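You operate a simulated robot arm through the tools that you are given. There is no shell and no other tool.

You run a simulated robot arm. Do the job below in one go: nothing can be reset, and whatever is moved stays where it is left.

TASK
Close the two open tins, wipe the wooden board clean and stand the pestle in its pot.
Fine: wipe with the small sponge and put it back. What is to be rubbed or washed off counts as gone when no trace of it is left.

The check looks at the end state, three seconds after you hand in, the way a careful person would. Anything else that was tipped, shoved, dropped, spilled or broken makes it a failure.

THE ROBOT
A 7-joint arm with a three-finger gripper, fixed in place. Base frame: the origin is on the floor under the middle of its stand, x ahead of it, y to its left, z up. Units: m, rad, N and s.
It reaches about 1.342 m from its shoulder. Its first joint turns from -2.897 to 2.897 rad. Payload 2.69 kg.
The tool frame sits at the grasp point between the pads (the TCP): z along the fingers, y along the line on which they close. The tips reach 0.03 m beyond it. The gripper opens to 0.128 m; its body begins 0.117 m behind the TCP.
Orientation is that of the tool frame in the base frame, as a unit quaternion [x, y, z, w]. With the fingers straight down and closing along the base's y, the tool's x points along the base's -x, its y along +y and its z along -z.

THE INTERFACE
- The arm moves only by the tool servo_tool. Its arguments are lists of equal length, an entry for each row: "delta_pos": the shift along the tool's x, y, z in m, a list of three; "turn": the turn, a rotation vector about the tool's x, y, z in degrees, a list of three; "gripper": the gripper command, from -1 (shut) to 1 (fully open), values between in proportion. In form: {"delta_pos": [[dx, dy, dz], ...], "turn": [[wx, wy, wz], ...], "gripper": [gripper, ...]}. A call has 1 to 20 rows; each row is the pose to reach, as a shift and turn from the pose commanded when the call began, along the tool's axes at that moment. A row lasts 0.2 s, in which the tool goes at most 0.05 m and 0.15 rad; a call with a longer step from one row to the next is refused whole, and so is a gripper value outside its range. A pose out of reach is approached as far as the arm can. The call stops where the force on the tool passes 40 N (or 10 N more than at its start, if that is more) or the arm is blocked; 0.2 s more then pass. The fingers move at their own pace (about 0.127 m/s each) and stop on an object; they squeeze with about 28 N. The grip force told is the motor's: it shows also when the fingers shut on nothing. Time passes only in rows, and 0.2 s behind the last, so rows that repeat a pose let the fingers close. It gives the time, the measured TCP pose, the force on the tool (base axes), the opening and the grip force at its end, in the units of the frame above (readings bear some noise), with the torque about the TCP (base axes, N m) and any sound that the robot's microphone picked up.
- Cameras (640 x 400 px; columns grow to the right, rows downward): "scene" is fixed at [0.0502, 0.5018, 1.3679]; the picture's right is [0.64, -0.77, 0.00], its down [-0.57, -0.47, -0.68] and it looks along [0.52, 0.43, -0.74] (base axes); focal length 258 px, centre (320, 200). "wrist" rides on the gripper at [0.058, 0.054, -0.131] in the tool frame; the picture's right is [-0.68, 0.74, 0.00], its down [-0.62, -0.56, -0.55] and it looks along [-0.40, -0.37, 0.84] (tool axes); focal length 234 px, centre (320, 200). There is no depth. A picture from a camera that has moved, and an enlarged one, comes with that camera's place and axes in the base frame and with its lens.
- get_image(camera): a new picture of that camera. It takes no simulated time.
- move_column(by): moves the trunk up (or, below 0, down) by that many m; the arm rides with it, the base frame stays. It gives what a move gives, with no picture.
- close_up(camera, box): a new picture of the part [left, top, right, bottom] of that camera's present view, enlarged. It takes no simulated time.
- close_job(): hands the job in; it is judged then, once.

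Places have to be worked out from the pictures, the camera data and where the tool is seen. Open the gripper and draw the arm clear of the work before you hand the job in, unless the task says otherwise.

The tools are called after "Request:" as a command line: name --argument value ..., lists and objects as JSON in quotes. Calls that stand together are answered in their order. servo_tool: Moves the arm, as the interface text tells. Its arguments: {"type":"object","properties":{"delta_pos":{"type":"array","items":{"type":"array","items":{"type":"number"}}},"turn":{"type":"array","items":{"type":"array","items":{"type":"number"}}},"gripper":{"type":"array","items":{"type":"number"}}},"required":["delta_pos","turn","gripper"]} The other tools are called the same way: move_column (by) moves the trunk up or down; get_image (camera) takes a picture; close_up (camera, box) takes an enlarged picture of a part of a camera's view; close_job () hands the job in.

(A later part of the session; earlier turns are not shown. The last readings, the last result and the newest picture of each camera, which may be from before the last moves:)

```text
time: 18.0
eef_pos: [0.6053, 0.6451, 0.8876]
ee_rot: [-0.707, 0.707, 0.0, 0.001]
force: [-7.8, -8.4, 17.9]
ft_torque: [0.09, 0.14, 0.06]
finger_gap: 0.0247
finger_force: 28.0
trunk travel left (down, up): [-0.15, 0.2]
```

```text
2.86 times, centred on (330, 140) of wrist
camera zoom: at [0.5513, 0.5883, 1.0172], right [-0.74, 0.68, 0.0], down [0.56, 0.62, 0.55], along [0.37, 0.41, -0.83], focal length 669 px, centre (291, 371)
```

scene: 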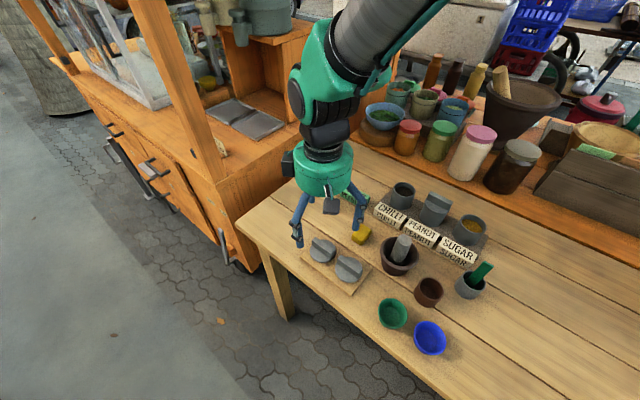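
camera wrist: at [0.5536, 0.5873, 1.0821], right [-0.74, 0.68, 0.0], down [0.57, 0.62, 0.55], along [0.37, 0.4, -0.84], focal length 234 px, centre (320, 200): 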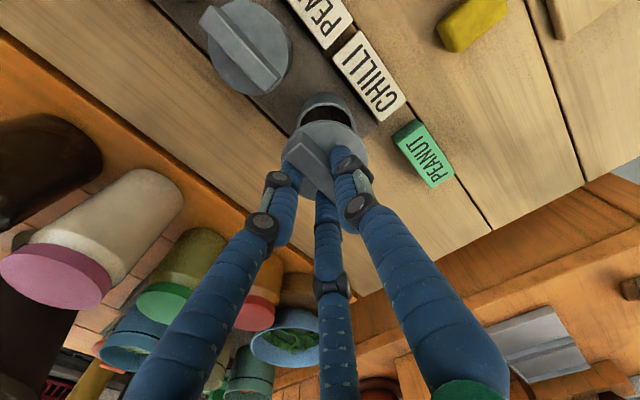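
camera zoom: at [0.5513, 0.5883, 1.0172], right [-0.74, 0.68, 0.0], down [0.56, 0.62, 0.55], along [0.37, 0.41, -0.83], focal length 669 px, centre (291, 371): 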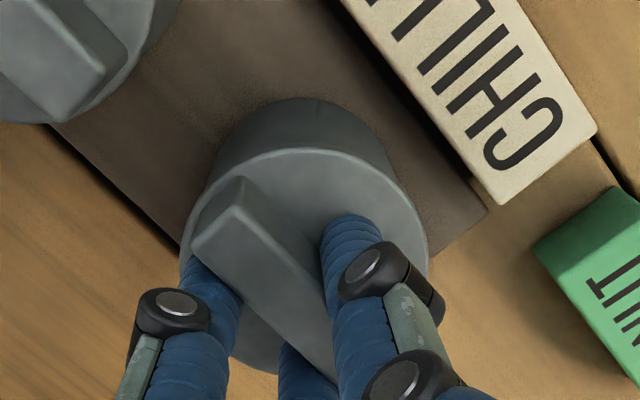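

The lid now sits flush like the peanut one. I unload the arm (up 2 mm and 1 mm toward -x,-y) before releasing.

Request:
servo_tool --delta_pos '[[0.0008, 0.0008, -0.001], [0.001, 0.001, -0.002], [0.001, 0.001, -0.002]]' --turn '[[0, 0, 0], [0, 0, 0], [0, 0, 0]]' --gripper '[-1, -1, -1]'

Request:
close_up --camera "scene" --box '[385, 160, 445, 210]'

```text
time: 18.8
eef_pos: [0.6065, 0.6461, 0.8868]
ee_rot: [0.707, -0.707, 0.0, 0.0]
force: [4.8, 5.8, 4.5]
ft_torque: [0.17, -0.14, 0.0]
finger_gap: 0.0244
finger_force: 27.5
trunk travel left (down, up): [-0.15, 0.2]
```

```text
8.00 times, centred on (415, 185) of scene
camera zoom: at [0.0502, 0.5018, 1.3679], right [0.64, -0.77, 0.0], down [-0.57, -0.47, -0.68], along [0.52, 0.43, -0.74], focal length 2061 px, centre (-440, 320)
```

zoom: 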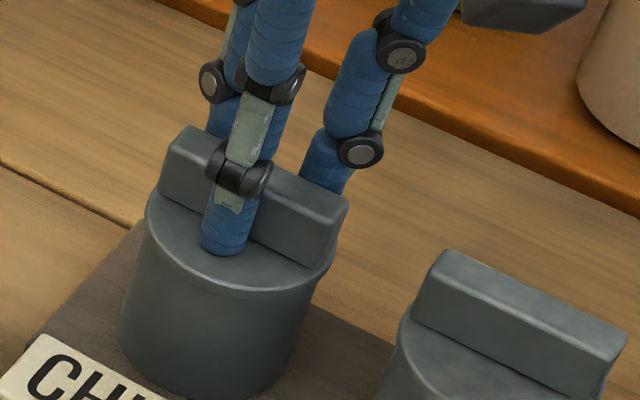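

Seated; small residual lateral force. I centre by 0.4 mm, open the fingers only partly, and then rise straight up.

Request:
servo_tool --delta_pos '[[-0.0004, -0.0004, 0], [-0.0004, -0.0004, 0], [-0.0004, -0.0004, 0], [-0.0004, -0.0004, 0]]' --turn '[[0, 0, 0], [0, 0, 0], [0, 0, 0], [0, 0, 0]]' --gripper '[-1, -0.6, -0.3, -0.25]'

Request:
close_up --camera "scene" --box '[385, 160, 445, 210]'

Request:
close_up --camera "wrist" --box '[250, 70, 410, 210]'

```text
time: 19.8
eef_pos: [0.6047, 0.6453, 0.8877]
ee_rot: [0.708, -0.707, 0.0, 0.001]
force: [-0.2, 0.2, 3.5]
ft_torque: [0.03, 0.04, -0.01]
finger_gap: 0.0482
finger_force: 0.1
trunk travel left (down, up): [-0.15, 0.2]
```

```text
8.00 times, centred on (415, 185) of scene
camera zoom: at [0.0502, 0.5018, 1.3679], right [0.64, -0.77, 0.0], down [-0.57, -0.47, -0.68], along [0.52, 0.43, -0.74], focal length 2061 px, centre (-440, 320)
```

zoom: 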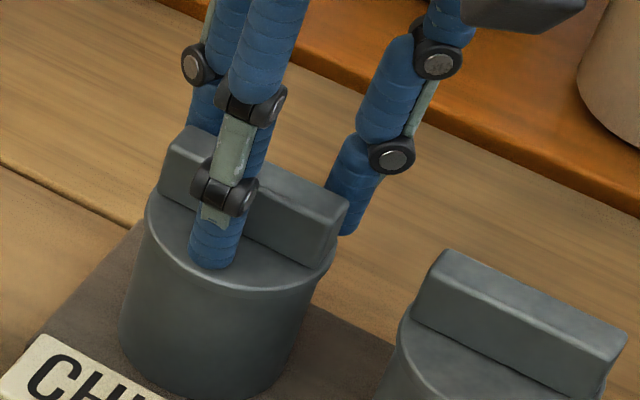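

```text
2.86 times, centred on (330, 140) of wrist
camera zoom: at [0.5506, 0.588, 1.017], right [-0.74, 0.68, 0.0], down [0.57, 0.62, 0.55], along [0.37, 0.4, -0.84], focal length 669 px, centre (291, 371)
```

zoom: 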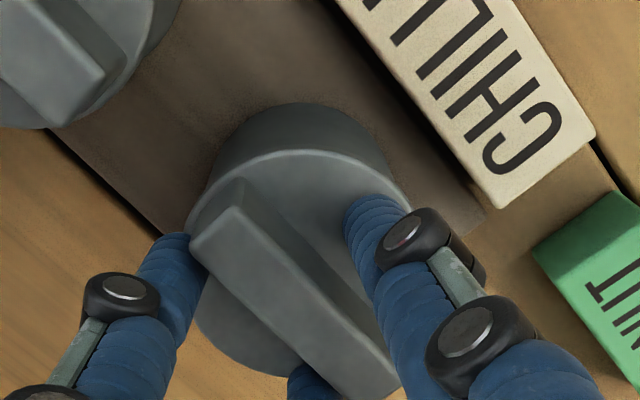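

The lid stayed on the tin, seated. I rise straight up and travel to lid B at about (0.325, 0.632).

Request:
servo_tool --delta_pos '[[0, 0, -0.01], [0, 0, -0.03], [0, 0, -0.055], [0, 0, -0.07], [0.002, 0.04, -0.07], [0.004, 0.08, -0.07], [0.006, 0.12, -0.07], [0.008, 0.16, -0.07], [0.01, 0.2, -0.07], [0.012, 0.24, -0.07], [0.014, 0.27, -0.07], [0.014, 0.2796, -0.07], [0.014, 0.2796, -0.05], [0.014, 0.2796, -0.03], [0.014, 0.2796, -0.03]]' --turn '[[0, 0, 0], [0, 0, 0], [0, 0, 0], [0, 0, 0], [0, 0, 0], [0, 0, 0], [0, 0, 0], [0, 0, 0], [0, 0, 0], [0, 0, 0], [0, 0, 0], [0, 0, 0], [0, 0, 0], [0, 0, 0], [0, 0, 0]]' --gripper '[-0.25, -0.25, -0.25, -0.25, 0.1, 0.1, 0.1, 0.1, 0.1, 0.1, 0.1, 0.1, 0.1, 0.1, 0.1]'

Request:
get_image --camera "wrist"

Request:
close_up --camera "scene" --box '[370, 150, 500, 260]'

```text
time: 23.0
eef_pos: [0.3248, 0.6336, 0.9173]
ee_rot: [-0.707, 0.707, 0.0, 0.0]
force: [0.3, 0.4, 0.0]
ft_torque: [-0.01, 0.04, 0.03]
finger_gap: 0.0706
finger_force: 0.0
trunk travel left (down, up): [-0.15, 0.2]
```

```text
taken
camera wrist: at [0.2711, 0.5746, 1.047], right [-0.74, 0.68, 0.0], down [0.57, 0.62, 0.55], along [0.37, 0.4, -0.84], focal length 234 px, centre (320, 200)
```

wrist: 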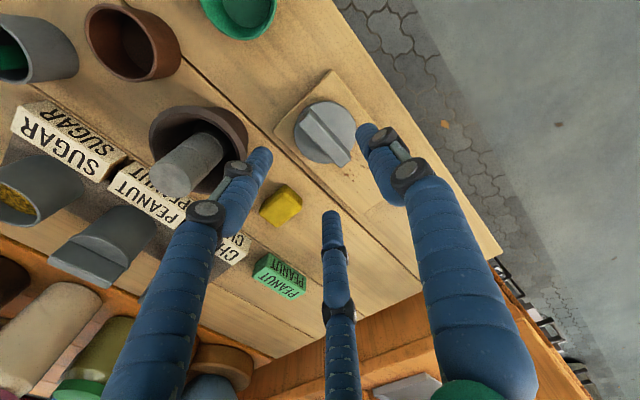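

```text
3.64 times, centred on (435, 205) of scene
camera zoom: at [0.0502, 0.5018, 1.3679], right [0.64, -0.77, 0.0], down [-0.57, -0.47, -0.68], along [0.52, 0.43, -0.74], focal length 937 px, centre (-98, 182)
```

zoom: 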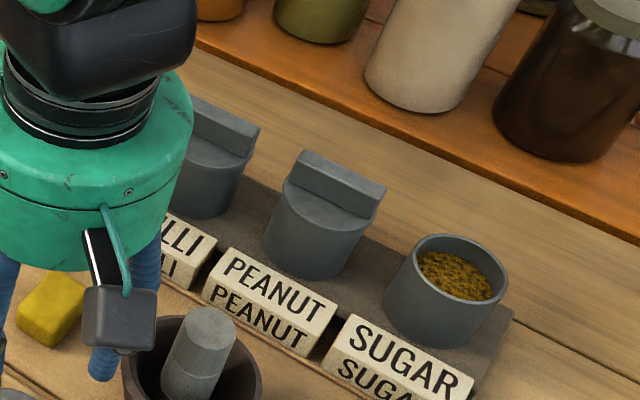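

I zoom in on lid B to set the grasp.

Request:
close_up --camera "wrist" --box '[260, 60, 400, 180]'

```text
3.33 times, centred on (330, 120) of wrist
camera zoom: at [0.2711, 0.5746, 1.047], right [-0.74, 0.68, 0.0], down [0.57, 0.62, 0.55], along [0.37, 0.4, -0.84], focal length 781 px, centre (287, 467)
```

zoom: 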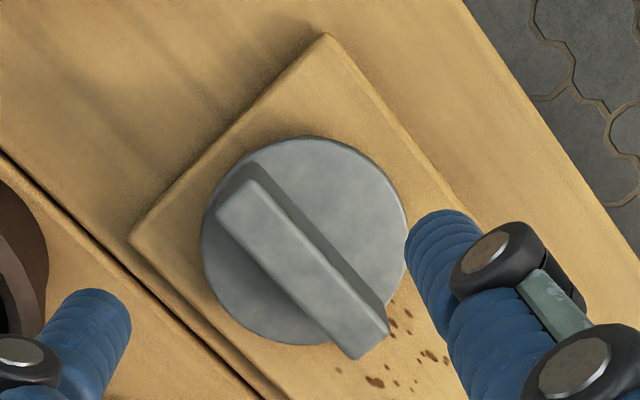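

Lid B centre ≈(0.319, 0.635), bar along y; the TCP is placed well. I lower to z≈0.834 and close.

Request:
servo_tool --delta_pos '[[0, 0, 0.02], [0, 0, 0.04], [0, 0, 0.06], [0, 0, 0.074], [0, 0, 0.082], [0, 0, 0.082], [0, 0, 0.082], [0, 0, 0.082], [0, 0, 0.082]]' --turn '[[0, 0, 0], [0, 0, 0], [0, 0, 0], [0, 0, 0], [0, 0, 0], [0, 0, 0], [0, 0, 0], [0, 0, 0], [0, 0, 0]]' --gripper '[0.1, 0.1, 0.1, 0.1, 0.1, -0.5, -1, -1, -1]'

Request:
get_image --camera "wrist"

Request:
close_up --camera "scene" --box '[280, 180, 460, 310]'

```text
time: 25.0
eef_pos: [0.3251, 0.633, 0.8349]
ee_rot: [-0.707, 0.707, 0.0, 0.0]
force: [-0.7, 1.3, 6.2]
ft_torque: [0.02, 0.14, 0.01]
finger_gap: 0.0245
finger_force: 28.2
trunk travel left (down, up): [-0.15, 0.2]
```

```text
taken
camera wrist: at [0.2712, 0.5753, 0.9652], right [-0.74, 0.68, 0.0], down [0.56, 0.62, 0.55], along [0.37, 0.4, -0.84], focal length 234 px, centre (320, 200)
```

wrist: 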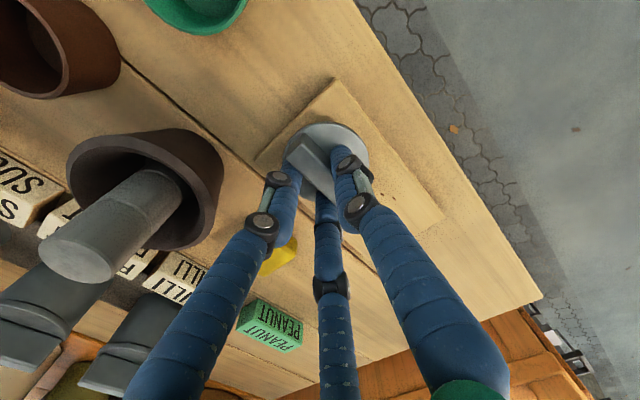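

```text
3.08 times, centred on (370, 245) of scene
camera zoom: at [0.0502, 0.5018, 1.3679], right [0.64, -0.77, 0.0], down [-0.57, -0.47, -0.68], along [0.52, 0.43, -0.74], focal length 793 px, centre (166, 62)
```

zoom: 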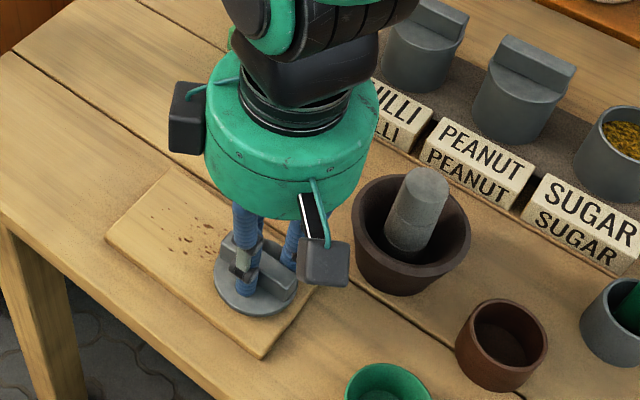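

Gripped. I lift the lid and check it in hand.

Request:
servo_tool --delta_pos '[[0, 0, -0.01], [0, 0, -0.03], [0, 0, -0.06], [0, 0, -0.09], [0, 0, -0.12], [0, 0, -0.14], [0, 0, -0.14]]' --turn '[[0, 0, 0], [0, 0, 0], [0, 0, 0], [0, 0, 0], [0, 0, 0], [0, 0, 0], [0, 0, 0]]' --gripper '[-1, -1, -1, -1, -1, -1, -1]'

Request:
close_up --camera "wrist" --box '[250, 70, 410, 210]'

Request:
close_up --camera "scene" --box '[280, 180, 460, 310]'

```text
time: 26.6
eef_pos: [0.3261, 0.6321, 0.9744]
ee_rot: [-0.707, 0.707, 0.0, 0.001]
force: [-1.0, -0.8, -0.3]
ft_torque: [0.01, 0.03, -0.03]
finger_gap: 0.0247
finger_force: 28.1
trunk travel left (down, up): [-0.15, 0.2]
```

```text
2.86 times, centred on (330, 140) of wrist
camera zoom: at [0.2721, 0.5737, 1.1047], right [-0.74, 0.68, 0.0], down [0.57, 0.62, 0.55], along [0.37, 0.4, -0.84], focal length 669 px, centre (291, 371)
```

zoom: 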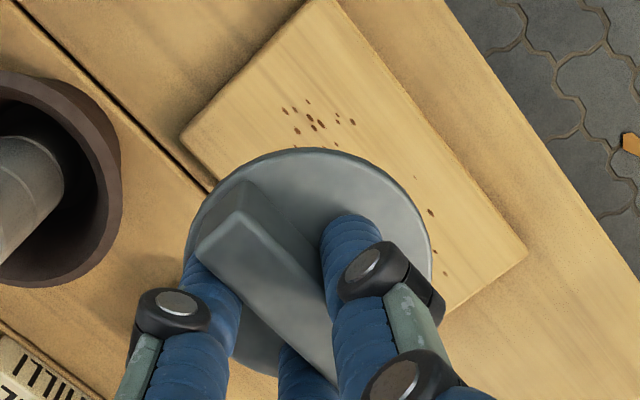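

```text
3.08 times, centred on (370, 245) of scene
camera zoom: at [0.0502, 0.5018, 1.3679], right [0.64, -0.77, 0.0], down [-0.57, -0.47, -0.68], along [0.52, 0.43, -0.74], focal length 793 px, centre (166, 62)
```

zoom: 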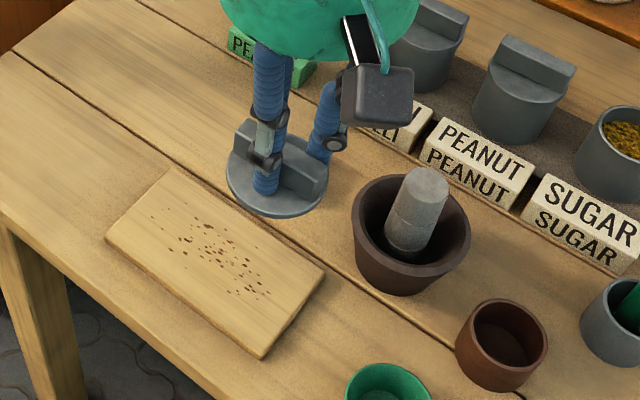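

Lid B hangs at tool (0.001, 0.0075). Using the chilli result as calibration, I carry it to above the sugar tin, TCP ≈(0.6045, 0.4544).

Request:
servo_tool --delta_pos '[[0.0148, -0.0232, 0], [0.0296, -0.0464, 0], [0.0443, -0.0696, 0], [0.0591, -0.0928, 0], [0.0739, -0.116, 0], [0.0887, -0.1392, 0], [0.1034, -0.1624, 0], [0.1182, -0.1856, 0], [0.133, -0.2088, 0], [0.1478, -0.232, 0], [0.1625, -0.2552, 0], [0.172, -0.27, 0], [0.1773, -0.2784, 0], [0.1773, -0.2784, 0], [0.1773, -0.2784, 0]]' --turn '[[0, 0, 0], [0, 0, 0], [0, 0, 0], [0, 0, 0], [0, 0, 0], [0, 0, 0], [0, 0, 0], [0, 0, 0], [0, 0, 0], [0, 0, 0], [0, 0, 0], [0, 0, 0], [0, 0, 0], [0, 0, 0], [0, 0, 0]]' --gripper '[-1, -1, -1, -1, -1, -1, -1, -1, -1, -1, -1, -1, -1, -1, -1]'

Request:
close_up --camera "wrist" --box '[250, 70, 410, 210]'

Request:
close_up --camera "scene" --box '[390, 150, 530, 280]'

```text
time: 29.8
eef_pos: [0.6051, 0.4551, 0.9748]
ee_rot: [-0.707, 0.707, 0.0, 0.001]
force: [-0.7, 0.1, 0.0]
ft_torque: [0.03, 0.02, -0.01]
finger_gap: 0.0243
finger_force: 27.9
trunk travel left (down, up): [-0.15, 0.2]
```

```text
2.86 times, centred on (330, 140) of wrist
camera zoom: at [0.5504, 0.3974, 1.1048], right [-0.74, 0.68, 0.0], down [0.57, 0.62, 0.55], along [0.37, 0.4, -0.84], focal length 669 px, centre (291, 371)
```

zoom: 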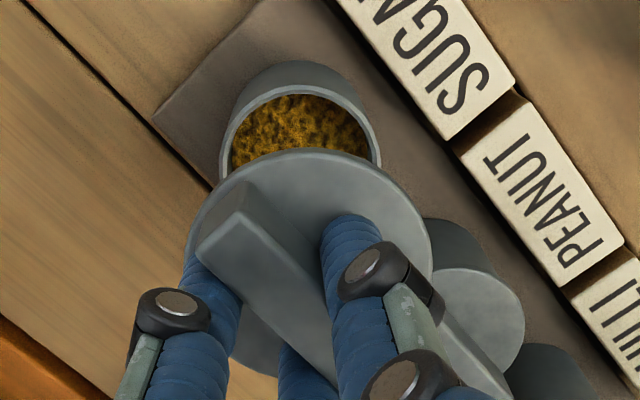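

```text
3.08 times, centred on (460, 215) of scene
camera zoom: at [0.0502, 0.5018, 1.3679], right [0.64, -0.77, 0.0], down [-0.57, -0.47, -0.68], along [0.52, 0.43, -0.74], focal length 793 px, centre (-111, 154)
```

zoom: 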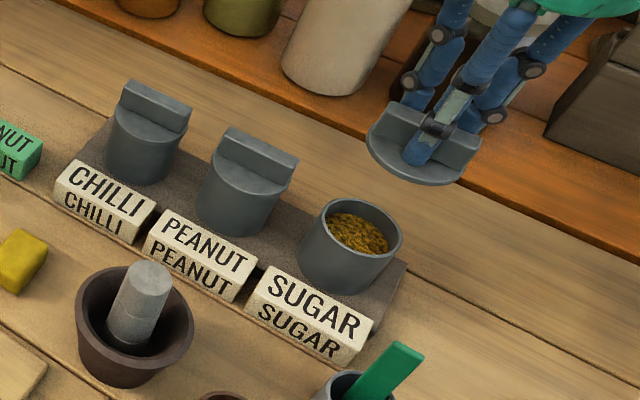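

Alignment looks right given the calibrated offset. I lower to just above the rim with a 1 mm y correction.

Request:
servo_tool --delta_pos '[[0.001, 0, 0.02], [0.001, 0, 0.04], [0.001, 0, 0.06], [0.001, 0, 0.075], [0.001, 0, 0.08], [0.001, 0, 0.08]]' --turn '[[0, 0, 0], [0, 0, 0], [0, 0, 0], [0, 0, 0], [0, 0, 0], [0, 0, 0]]' --gripper '[-1, -1, -1, -1, -1, -1]'

Request:
close_up --camera "wrist" --box '[250, 70, 410, 210]'

Request:
close_up --camera "scene" --box '[420, 180, 510, 255]'

```text
time: 31.2
eef_pos: [0.6048, 0.4549, 0.8959]
ee_rot: [0.707, -0.707, 0.0, 0.001]
force: [-0.1, 0.3, -0.5]
ft_torque: [-0.03, -0.01, -0.02]
finger_gap: 0.0246
finger_force: 28.2
trunk travel left (down, up): [-0.15, 0.2]
```

```text
2.86 times, centred on (330, 140) of wrist
camera zoom: at [0.5502, 0.3968, 1.0254], right [-0.74, 0.68, 0.0], down [0.57, 0.62, 0.55], along [0.37, 0.4, -0.84], focal length 669 px, centre (291, 371)
```

zoom: 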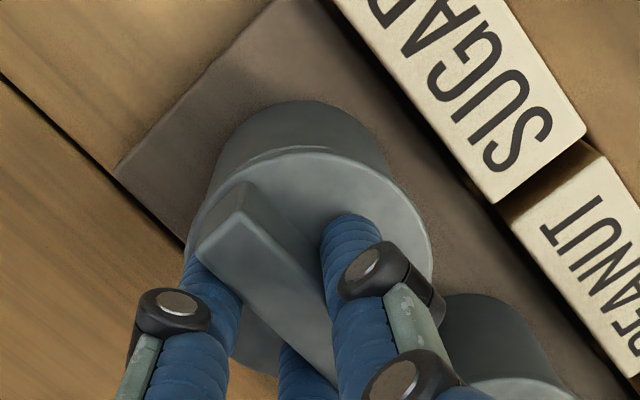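

```text
5.33 times, centred on (465, 218) of scene
camera zoom: at [0.0502, 0.5018, 1.3679], right [0.64, -0.77, 0.0], down [-0.57, -0.47, -0.68], along [0.52, 0.43, -0.74], focal length 1374 px, centre (-453, 107)
```

zoom: 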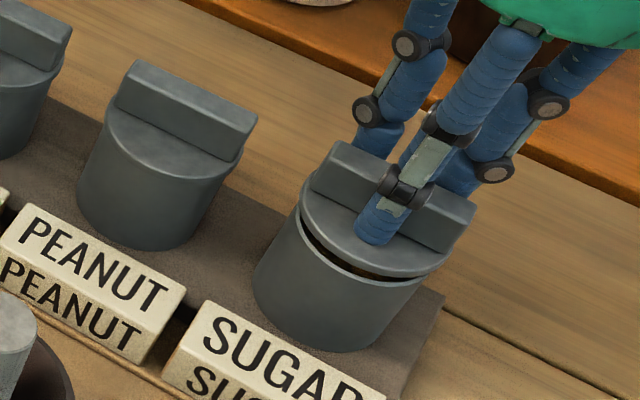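

Good alignment. I lower in 1 mm steps watching force.

Request:
servo_tool --delta_pos '[[0, 0, 0.001], [0, 0, 0.002], [0, 0, 0.003], [0, 0, 0.004], [0, 0, 0.005]]' --turn '[[0, 0, 0], [0, 0, 0], [0, 0, 0], [0, 0, 0], [0, 0, 0]]' --gripper '[-1, -1, -1, -1, -1]'

Request:
close_up --camera "scene" --box '[420, 180, 510, 255]'

Request:
close_up --camera "wrist" --box '[250, 70, 410, 210]'

```text
time: 32.4
eef_pos: [0.6039, 0.4553, 0.8906]
ee_rot: [-0.707, 0.707, 0.0, 0.0]
force: [-0.3, 0.4, 0.6]
ft_torque: [0.02, -0.01, 0.03]
finger_gap: 0.0245
finger_force: 28.1
trunk travel left (down, up): [-0.15, 0.2]
```

```text
5.33 times, centred on (465, 218) of scene
camera zoom: at [0.0502, 0.5018, 1.3679], right [0.64, -0.77, 0.0], down [-0.57, -0.47, -0.68], along [0.52, 0.43, -0.74], focal length 1374 px, centre (-453, 107)
```

zoom: 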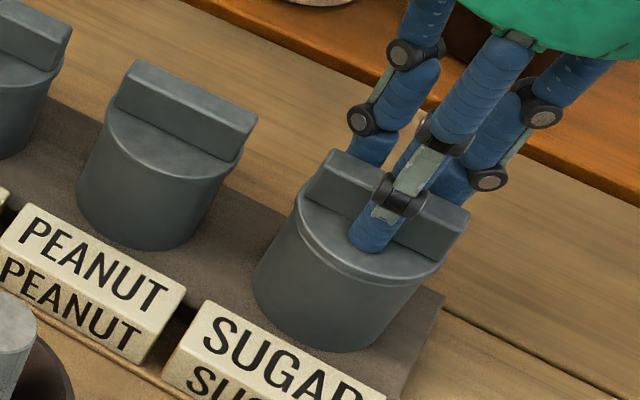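

```text
2.86 times, centred on (330, 140) of wrist
camera zoom: at [0.55, 0.3968, 1.02], right [-0.74, 0.68, 0.0], down [0.57, 0.62, 0.55], along [0.37, 0.4, -0.84], focal length 669 px, centre (291, 371)
```

zoom: 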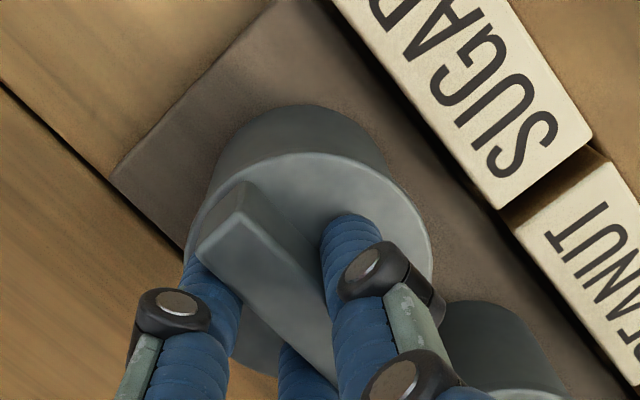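

No contact force yet; I go on down another few millimetres.

Request:
servo_tool --delta_pos '[[0, 0, 0.001], [0, 0, 0.002], [0, 0, 0.003], [0, 0, 0.004]]' --turn '[[0, 0, 0], [0, 0, 0], [0, 0, 0], [0, 0, 0]]' --gripper '[-1, -1, -1, -1]'

Request:
close_up --camera "scene" --box '[420, 180, 510, 255]'

Request:
close_up --camera "wrist" --box '[250, 70, 410, 210]'

```text
time: 33.4
eef_pos: [0.6046, 0.4543, 0.8858]
ee_rot: [0.707, -0.707, 0.0, 0.0]
force: [0.8, 0.3, 2.6]
ft_torque: [0.01, 0.01, -0.01]
finger_gap: 0.0246
finger_force: 27.9
trunk travel left (down, up): [-0.15, 0.2]
```

```text
5.33 times, centred on (465, 218) of scene
camera zoom: at [0.0502, 0.5018, 1.3679], right [0.64, -0.77, 0.0], down [-0.57, -0.47, -0.68], along [0.52, 0.43, -0.74], focal length 1374 px, centre (-453, 107)
```

zoom: 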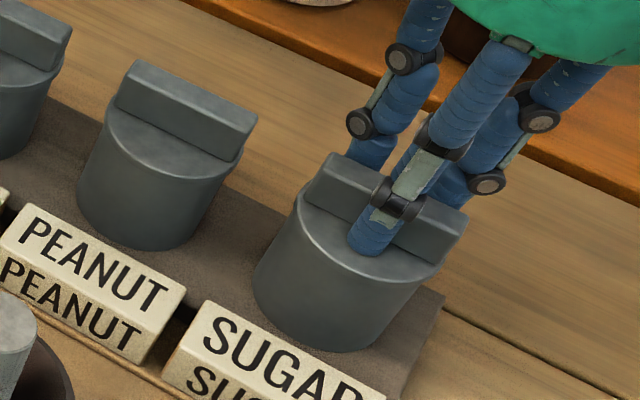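

```text
2.86 times, centred on (330, 140) of wrist
camera zoom: at [0.5508, 0.3963, 1.0168], right [-0.74, 0.68, 0.0], down [0.56, 0.62, 0.55], along [0.37, 0.4, -0.84], focal length 669 px, centre (291, 371)
```

zoom: 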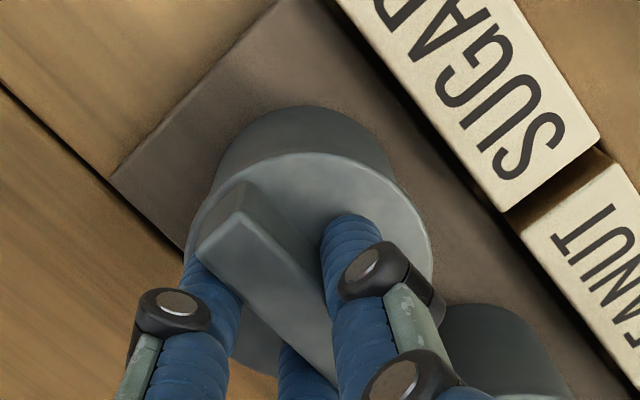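

It is flush, with light contact. I press 1 mm more to confirm it is seated, then release with a partial opening.

Request:
servo_tool --delta_pos '[[0, 0, 0.001], [0, 0, 0.001]]' --turn '[[0, 0, 0], [0, 0, 0]]' --gripper '[-1, -1]'

Request:
servo_tool --delta_pos '[[0, 0, -0.001], [0, 0, -0.001], [0, 0, -0.001], [0, 0, -0.001]]' --turn '[[0, 0, 0], [0, 0, 0], [0, 0, 0], [0, 0, 0]]' --gripper '[-1, -0.6, -0.3, -0.25]'

Request:
close_up --camera "scene" --box '[420, 180, 510, 255]'

```text
time: 34.0
eef_pos: [0.6055, 0.454, 0.8858]
ee_rot: [0.707, -0.707, 0.0, -0.001]
force: [5.1, -0.8, 12.0]
ft_torque: [-0.07, -0.01, 0.03]
finger_gap: 0.0245
finger_force: 28.1
trunk travel left (down, up): [-0.15, 0.2]
```

```text
time: 35.0
eef_pos: [0.603, 0.4527, 0.886]
ee_rot: [-0.707, 0.707, 0.001, 0.001]
force: [-1.3, 1.5, 8.3]
ft_torque: [0.07, 0.06, -0.01]
finger_gap: 0.0468
finger_force: 0.1
trunk travel left (down, up): [-0.15, 0.2]
```

```text
5.33 times, centred on (465, 218) of scene
camera zoom: at [0.0502, 0.5018, 1.3679], right [0.64, -0.77, 0.0], down [-0.57, -0.47, -0.68], along [0.52, 0.43, -0.74], focal length 1374 px, centre (-453, 107)
```

zoom: 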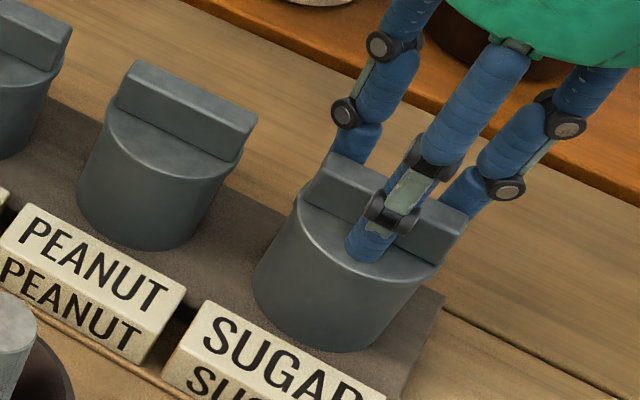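

Released and seated. I rise straight up, then fly toward the sponge.

Request:
servo_tool --delta_pos '[[0, 0, -0.01], [0, 0, -0.03], [0, 0, -0.06], [0, 0, -0.09], [-0.025, 0.02, -0.09], [-0.05, 0.04, -0.09], [-0.075, 0.06, -0.09], [-0.1, 0.08, -0.09], [-0.125, 0.1, -0.09], [-0.15, 0.12, -0.09], [-0.175, 0.14, -0.09], [-0.2, 0.16, -0.09], [-0.215, 0.172, -0.09], [-0.221, 0.174, -0.08], [-0.221, 0.174, -0.06], [-0.221, 0.174, -0.06]]' --turn '[[0, 0, 0], [0, 0, 0], [0, 0, 0], [0, 0, 0], [0, 0, 0], [0, 0, 0], [0, 0, 0], [0, 0, 0], [0, 0, 0], [0, 0, 0], [0, 0, 0], [0, 0, 0], [0, 0, 0], [0, 0, 0], [0, 0, 0], [0, 0, 0]]' --gripper '[-0.25, -0.25, -0.25, -0.25, 0, 0, 0, 0.1, 0.1, 0.1, 0.1, 0.1, 0.1, 0.1, 0.1, 0.1]'

Request:
get_image --camera "wrist"

Request:
get_image --camera "scene"

Request:
close_up --camera "scene" --box '[370, 160, 520, 270]'

```text
time: 38.4
eef_pos: [0.4291, 0.6754, 0.9454]
ee_rot: [-0.707, 0.708, 0.001, -0.001]
force: [0.4, -0.7, -0.1]
ft_torque: [-0.02, 0.04, 0.0]
finger_gap: 0.0704
finger_force: 0.0
trunk travel left (down, up): [-0.15, 0.2]
```

```text
taken
camera wrist: at [0.376, 0.617, 1.0756], right [-0.74, 0.68, 0.0], down [0.57, 0.62, 0.55], along [0.37, 0.4, -0.84], focal length 234 px, centre (320, 200)
```

wrist: 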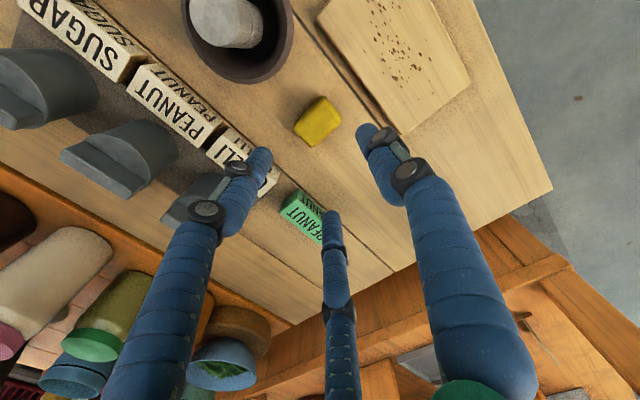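

```text
taken
```

scene: 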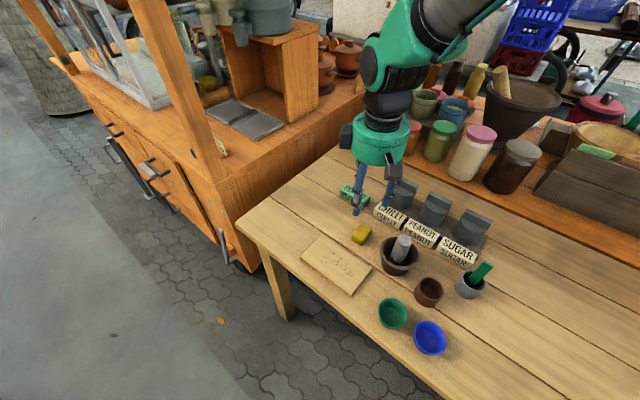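

```text
3.64 times, centred on (445, 215) of scene
camera zoom: at [0.0502, 0.5018, 1.3679], right [0.64, -0.77, 0.0], down [-0.57, -0.47, -0.68], along [0.52, 0.43, -0.74], focal length 937 px, centre (-134, 146)
```

zoom: 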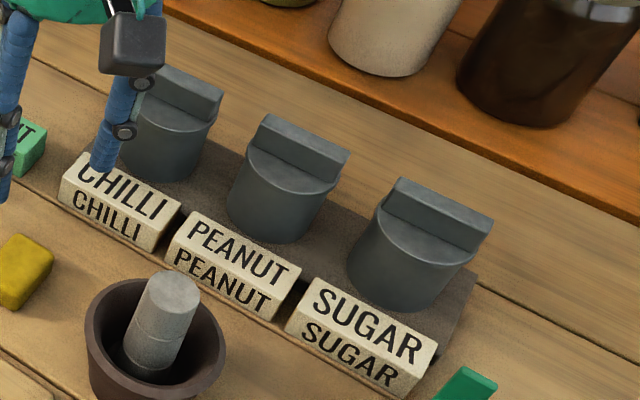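

All three tins are now closed. I zoom in on the sponge and on the board's stain from both cameras.

Request:
close_up --camera "wrist" --box '[280, 85, 360, 155]'

Request:
close_up --camera "wrist" --box '[310, 0, 480, 130]'

Request:
close_up --camera "scene" --box '[295, 220, 385, 300]'

Request:
close_up --camera "scene" --box '[340, 215, 384, 250]'

```text
5.71 times, centred on (320, 120) of wrist
camera zoom: at [0.376, 0.617, 1.0756], right [-0.74, 0.68, 0.0], down [0.57, 0.62, 0.55], along [0.37, 0.4, -0.84], focal length 1338 px, centre (320, 657)
```

zoom: 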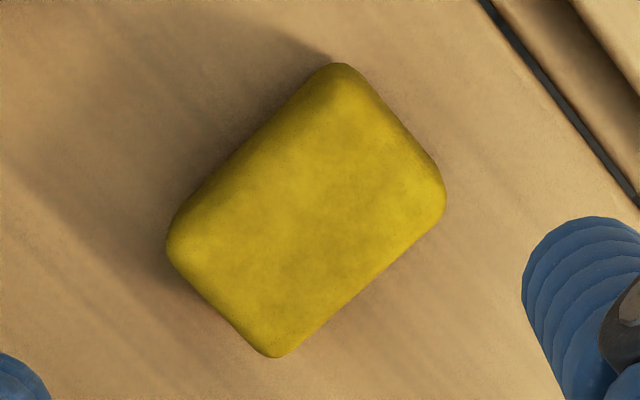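

```text
3.08 times, centred on (395, 65) of wrist
camera zoom: at [0.376, 0.617, 1.0756], right [-0.74, 0.68, 0.0], down [0.57, 0.62, 0.55], along [0.37, 0.4, -0.84], focal length 720 px, centre (89, 615)
```

zoom: 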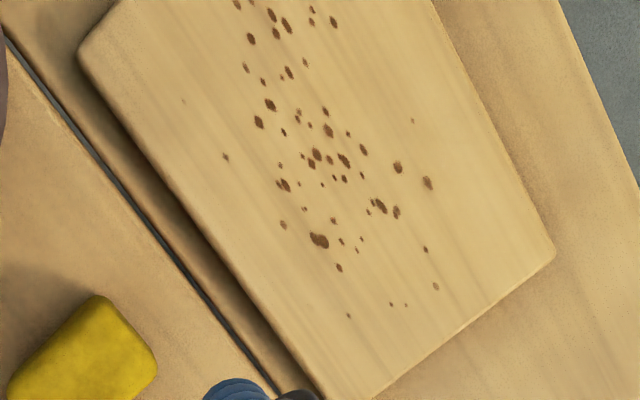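

```text
5.00 times, centred on (340, 260) of scene
camera zoom: at [0.0502, 0.5018, 1.3679], right [0.64, -0.77, 0.0], down [-0.57, -0.47, -0.68], along [0.52, 0.43, -0.74], focal length 1288 px, centre (220, -100)
```

zoom: 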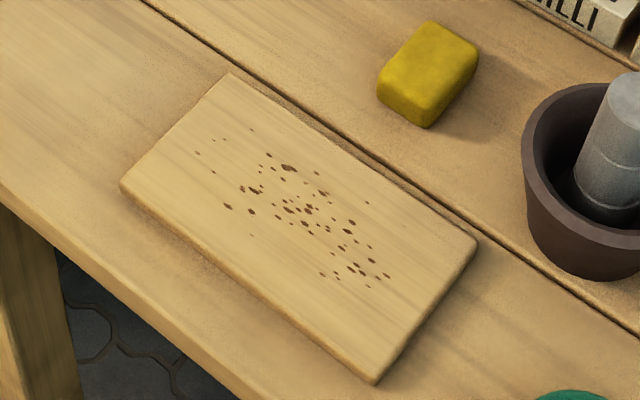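

```text
11.43 times, centred on (362, 232) of scene
camera zoom: at [0.0502, 0.5018, 1.3679], right [0.64, -0.77, 0.0], down [-0.57, -0.47, -0.68], along [0.52, 0.43, -0.74], focal length 2944 px, centre (-160, -171)
```

zoom: 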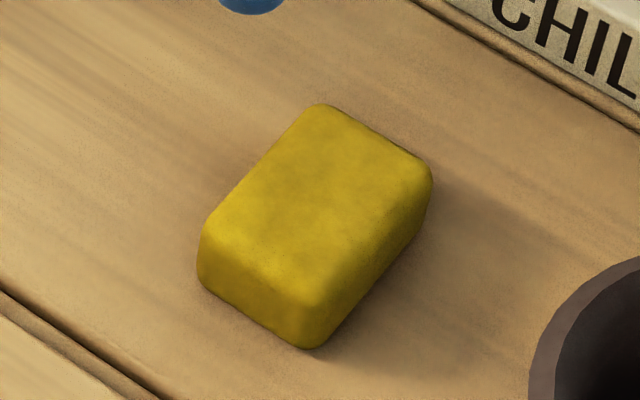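

The sponge is axis-aligned, about 0.048 (x) × 0.032 (y), centred near (0.427, 0.6685). I position over it and lower to z≈0.84 to look again.

Request:
servo_tool --delta_pos '[[0.003, 0.003, 0.02], [0.0065, 0.007, 0.04], [0.0065, 0.007, 0.06], [0.0065, 0.007, 0.08], [0.0065, 0.007, 0.095], [0.0065, 0.007, 0.1], [0.0065, 0.007, 0.1]]' --turn '[[0, 0, 0], [0, 0, 0], [0, 0, 0], [0, 0, 0], [0, 0, 0], [0, 0, 0], [0, 0, 0]]' --gripper '[0.1, 0.1, 0.1, 0.1, 0.1, 0.1, 0.1]'

Request:
get_image --camera "wrist"

Request:
close_up --camera "scene" --box '[310, 190, 430, 270]'

```text
time: 40.0
eef_pos: [0.4233, 0.6687, 0.8456]
ee_rot: [0.708, -0.707, 0.0, 0.001]
force: [0.1, -0.1, 0.8]
ft_torque: [0.02, -0.02, -0.03]
finger_gap: 0.0704
finger_force: 0.0
trunk travel left (down, up): [-0.15, 0.2]
```

```text
taken
camera wrist: at [0.3686, 0.6113, 0.976], right [-0.74, 0.68, 0.0], down [0.57, 0.62, 0.55], along [0.37, 0.4, -0.84], focal length 234 px, centre (320, 200)
```

wrist: 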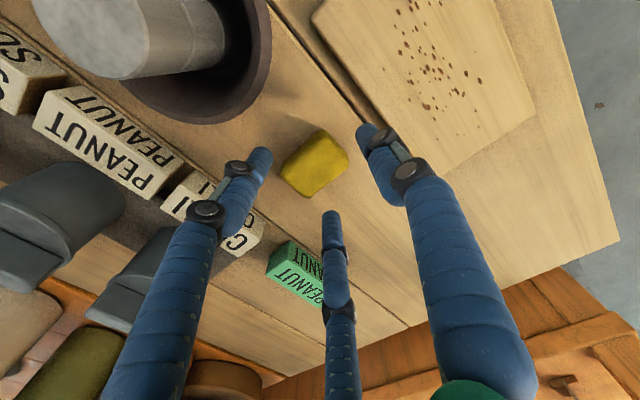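

```text
5.00 times, centred on (370, 230) of scene
camera zoom: at [0.0502, 0.5018, 1.3679], right [0.64, -0.77, 0.0], down [-0.57, -0.47, -0.68], along [0.52, 0.43, -0.74], focal length 1288 px, centre (70, 50)
```

zoom: 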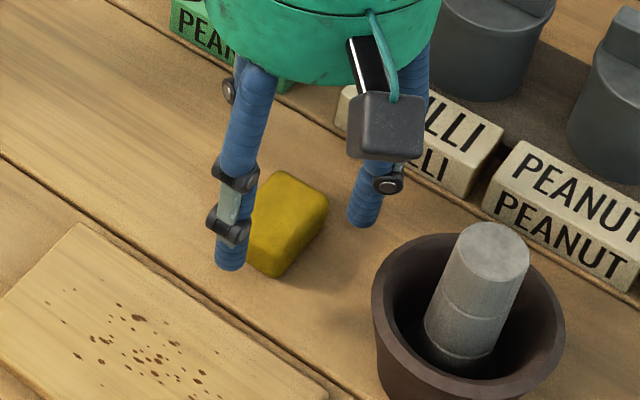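

I zoom in to measure the sponge relative to the fingers.

Request:
close_up --camera "wrist" --box '[240, 110, 400, 220]'

```text
3.64 times, centred on (320, 165) of wrist
camera zoom: at [0.3686, 0.6113, 0.976], right [-0.74, 0.68, 0.0], down [0.57, 0.62, 0.55], along [0.37, 0.4, -0.84], focal length 852 px, centre (320, 327)
```

zoom: 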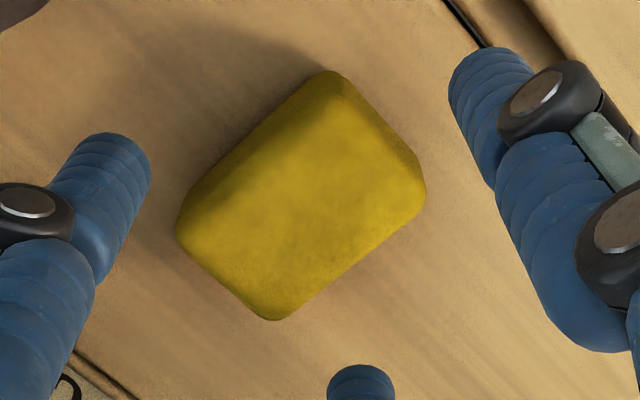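

The sponge centre is at tool (0, -0.006), good for this grasp. I lower further toward the table in small steps to find where the tips touch.

Request:
servo_tool --delta_pos '[[0, -0.001, 0.01], [0, -0.001, 0.02], [0, -0.001, 0.024], [0, -0.001, 0.026]]' --turn '[[0, 0, 0], [0, 0, 0], [0, 0, 0], [0, 0, 0]]' --gripper '[0.1, 0.1, 0.1, 0.1]'

Request:
close_up --camera "scene" --box '[330, 200, 420, 260]'

```text
time: 41.0
eef_pos: [0.4233, 0.6687, 0.8203]
ee_rot: [0.707, -0.707, 0.0, 0.0]
force: [0.4, 0.5, -0.1]
ft_torque: [0.03, 0.01, 0.01]
finger_gap: 0.0703
finger_force: 0.1
trunk travel left (down, up): [-0.15, 0.2]
```

```text
6.67 times, centred on (375, 230) of scene
camera zoom: at [0.0502, 0.5018, 1.3679], right [0.64, -0.77, 0.0], down [-0.57, -0.47, -0.68], along [0.52, 0.43, -0.74], focal length 1718 px, centre (-47, 0)
```

zoom: 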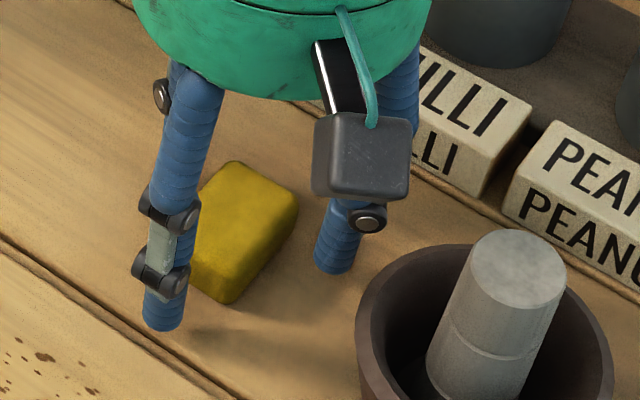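

Not touching yet. I go down another few millimetres in 2 mm steps.

Request:
servo_tool --delta_pos '[[0, 0, 0.002], [0, 0, 0.004], [0, 0, 0.006]]' --turn '[[0, 0, 0], [0, 0, 0], [0, 0, 0]]' --gripper '[0.1, 0.1, 0.1]'

Request:
close_up --camera "scene" --box '[330, 200, 420, 260]'

```text
time: 41.8
eef_pos: [0.4229, 0.6672, 0.8145]
ee_rot: [-0.707, 0.707, 0.0, 0.0]
force: [-0.9, 0.7, 0.6]
ft_torque: [0.0, 0.01, 0.0]
finger_gap: 0.0701
finger_force: 0.1
trunk travel left (down, up): [-0.15, 0.2]
```

```text
6.67 times, centred on (375, 230) of scene
camera zoom: at [0.0502, 0.5018, 1.3679], right [0.64, -0.77, 0.0], down [-0.57, -0.47, -0.68], along [0.52, 0.43, -0.74], focal length 1718 px, centre (-47, 0)
```

zoom: 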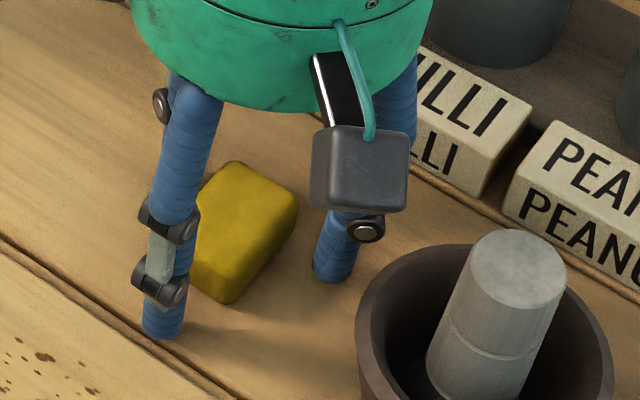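

Tips appear to be about 8 mm above the table, which suits wiping with the sponge's lower part free. I close on the sponge.

Request:
servo_tool --delta_pos '[[0, 0, 0], [0, 0, 0], [0, 0, 0], [0, 0, 0]]' --turn '[[0, 0, 0], [0, 0, 0], [0, 0, 0], [0, 0, 0]]' --gripper '[-0.3, -0.8, -1, -1]'

Request:
close_up --camera "wrist" --box '[240, 110, 400, 220]'

Request:
close_up --camera "scene" --box '[330, 200, 420, 260]'

```text
time: 42.8
eef_pos: [0.4219, 0.6681, 0.8141]
ee_rot: [-0.707, 0.707, -0.001, 0.0]
force: [-0.5, 0.5, -0.3]
ft_torque: [-0.04, 0.02, 0.03]
finger_gap: 0.0407
finger_force: 28.0
trunk travel left (down, up): [-0.15, 0.2]
```

```text
3.64 times, centred on (320, 165) of wrist
camera zoom: at [0.3693, 0.6103, 0.9443], right [-0.74, 0.68, 0.0], down [0.57, 0.62, 0.55], along [0.37, 0.4, -0.84], focal length 852 px, centre (320, 327)
```

zoom: 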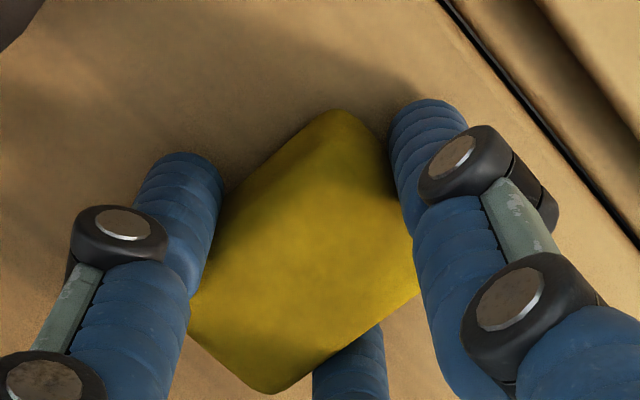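

```text
6.67 times, centred on (375, 230) of scene
camera zoom: at [0.0502, 0.5018, 1.3679], right [0.64, -0.77, 0.0], down [-0.57, -0.47, -0.68], along [0.52, 0.43, -0.74], focal length 1718 px, centre (-47, 0)
```

zoom: 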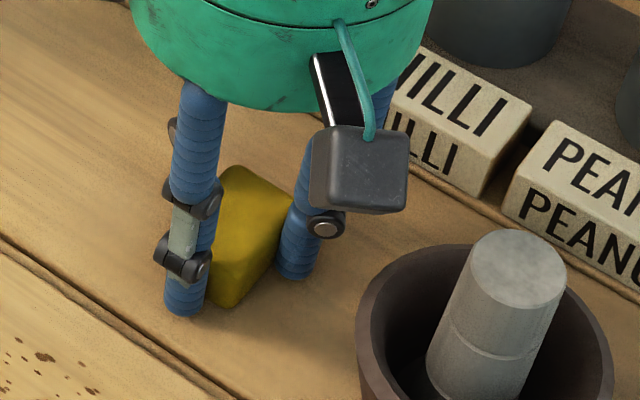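

The sponge is held (gap 0.041, as predicted). I lift it 5 cm, carry it over the board centre and lower part way.

Request:
servo_tool --delta_pos '[[0, 0, -0.01], [0, 0, -0.03], [0, 0, -0.05], [-0.001, 0.02, -0.05], [-0.003, 0.045, -0.05], [-0.005, 0.07, -0.05], [-0.007, 0.095, -0.05], [-0.007, 0.1093, -0.05], [-0.007, 0.1093, -0.035], [-0.007, 0.1093, -0.025], [-0.007, 0.1093, -0.025]]' --turn '[[0, 0, 0], [0, 0, 0], [0, 0, 0], [0, 0, 0], [0, 0, 0], [0, 0, 0], [0, 0, 0], [0, 0, 0], [0, 0, 0], [0, 0, 0], [0, 0, 0]]' --gripper '[-1, -1, -1, -1, -1, -1, -1, -1, -1, -1, -1]'

Request:
get_image --camera "wrist"

Request:
close_up --camera "scene" --box '[280, 190, 430, 300]'

```text
time: 45.2
eef_pos: [0.3146, 0.675, 0.8376]
ee_rot: [-0.707, 0.708, 0.0, 0.001]
force: [0.2, -0.4, -0.5]
ft_torque: [-0.03, 0.0, 0.0]
finger_gap: 0.0407
finger_force: 27.8
trunk travel left (down, up): [-0.15, 0.2]
```

```text
taken
camera wrist: at [0.2602, 0.6182, 0.9682], right [-0.74, 0.68, 0.0], down [0.57, 0.62, 0.55], along [0.37, 0.4, -0.84], focal length 234 px, centre (320, 200)
```

wrist: 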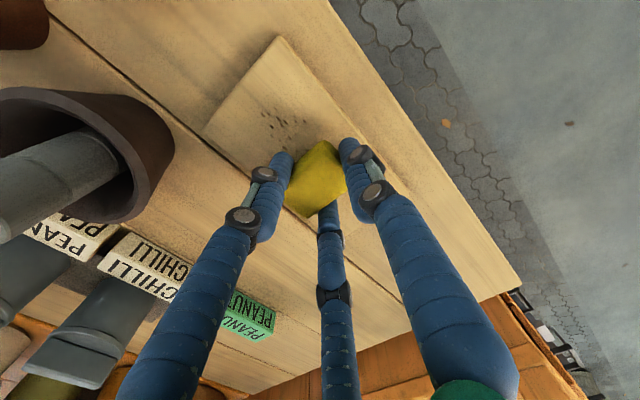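

```text
3.64 times, centred on (355, 245) of scene
camera zoom: at [0.0502, 0.5018, 1.3679], right [0.64, -0.77, 0.0], down [-0.57, -0.47, -0.68], along [0.52, 0.43, -0.74], focal length 937 px, centre (193, 36)
```

zoom: 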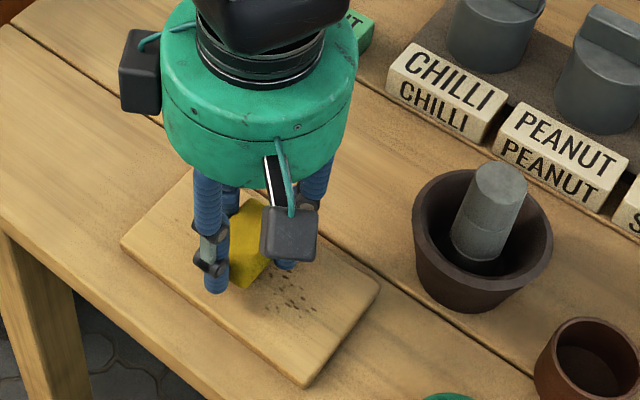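

The sponge hovers over the board. I lower it in small steps to find contact.

Request:
servo_tool --delta_pos '[[0, 0, 0.002], [0, 0, 0.004], [0, 0, 0.006], [0, 0, 0.008], [0, 0, 0.009], [0, 0, 0.01]]' --turn '[[0, 0, 0], [0, 0, 0], [0, 0, 0], [0, 0, 0], [0, 0, 0], [0, 0, 0]]' --gripper '[-1, -1, -1, -1, -1, -1]'

Request:
close_up --camera "scene" --box '[300, 220, 390, 290]'

```text
time: 46.6
eef_pos: [0.3138, 0.6763, 0.8305]
ee_rot: [-0.707, 0.707, 0.0, 0.0]
force: [-0.8, 0.4, -0.4]
ft_torque: [0.02, -0.03, 0.0]
finger_gap: 0.0405
finger_force: 27.7
trunk travel left (down, up): [-0.15, 0.2]
```

```text
5.71 times, centred on (345, 255) of scene
camera zoom: at [0.0502, 0.5018, 1.3679], right [0.64, -0.77, 0.0], down [-0.57, -0.47, -0.68], along [0.52, 0.43, -0.74], focal length 1472 px, centre (177, -114)
```

zoom: 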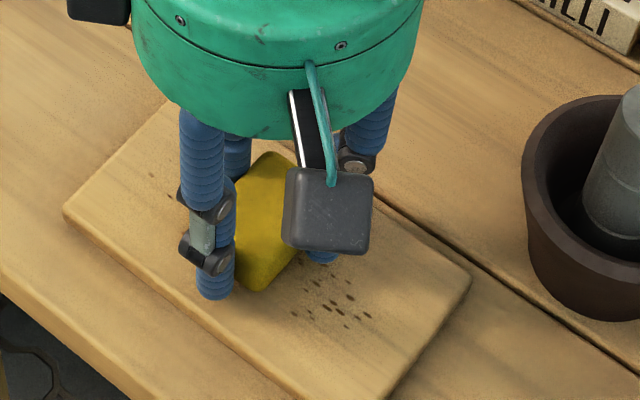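

No contact yet. I continue in 1 mm steps.

Request:
servo_tool --delta_pos '[[0, 0, 0.001], [0, 0, 0.002], [0, 0, 0.002]]' --turn '[[0, 0, 0], [0, 0, 0], [0, 0, 0]]' --gripper '[-1, -1, -1]'

Request:
servo_tool --delta_pos '[[0, 0, 0.001], [0, 0, 0.001], [0, 0, 0.001]]' --turn '[[0, 0, 0], [0, 0, 0], [0, 0, 0]]' --gripper '[-1, -1, -1]'

Request:
close_up --camera "scene" --box '[300, 220, 390, 290]'

```text
time: 47.4
eef_pos: [0.3138, 0.6753, 0.8272]
ee_rot: [0.707, -0.707, 0.0, 0.001]
force: [-0.5, 0.4, -0.2]
ft_torque: [-0.02, -0.03, 0.01]
finger_gap: 0.0406
finger_force: 28.5
trunk travel left (down, up): [-0.15, 0.2]
```

```text
time: 48.2
eef_pos: [0.3149, 0.6753, 0.8252]
ee_rot: [0.707, -0.707, 0.0, 0.0]
force: [0.2, 0.4, 0.6]
ft_torque: [0.02, 0.03, -0.02]
finger_gap: 0.0409
finger_force: 28.0
trunk travel left (down, up): [-0.15, 0.2]
```

```text
5.71 times, centred on (345, 255) of scene
camera zoom: at [0.0502, 0.5018, 1.3679], right [0.64, -0.77, 0.0], down [-0.57, -0.47, -0.68], along [0.52, 0.43, -0.74], focal length 1472 px, centre (177, -114)
```

zoom: 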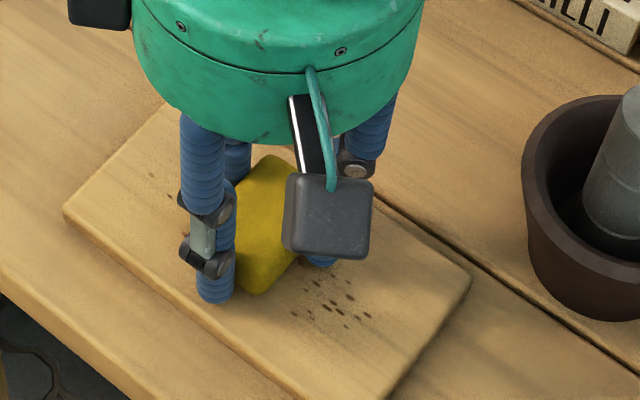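

Still no contact; I continue 1 mm at a time.

Request:
servo_tool --delta_pos '[[0, 0, 0.001], [0, 0, 0.001]]' --turn '[[0, 0, 0], [0, 0, 0]]' --gripper '[-1, -1]'

Request:
servo_tool --delta_pos '[[0, 0, 0.001], [0, 0, 0.001]]' --turn '[[0, 0, 0], [0, 0, 0]]' --gripper '[-1, -1]'

```text
time: 48.8
eef_pos: [0.3148, 0.6766, 0.8268]
ee_rot: [-0.707, 0.707, 0.001, 0.001]
force: [-2.3, 0.1, 5.1]
ft_torque: [0.01, 0.08, -0.02]
finger_gap: 0.0405
finger_force: 28.4
trunk travel left (down, up): [-0.15, 0.2]
```

```text
time: 49.4
eef_pos: [0.3154, 0.6752, 0.8264]
ee_rot: [0.707, -0.707, 0.0, -0.001]
force: [1.9, -0.2, 14.0]
ft_torque: [-0.05, -0.05, -0.01]
finger_gap: 0.0405
finger_force: 27.9
trunk travel left (down, up): [-0.15, 0.2]
```

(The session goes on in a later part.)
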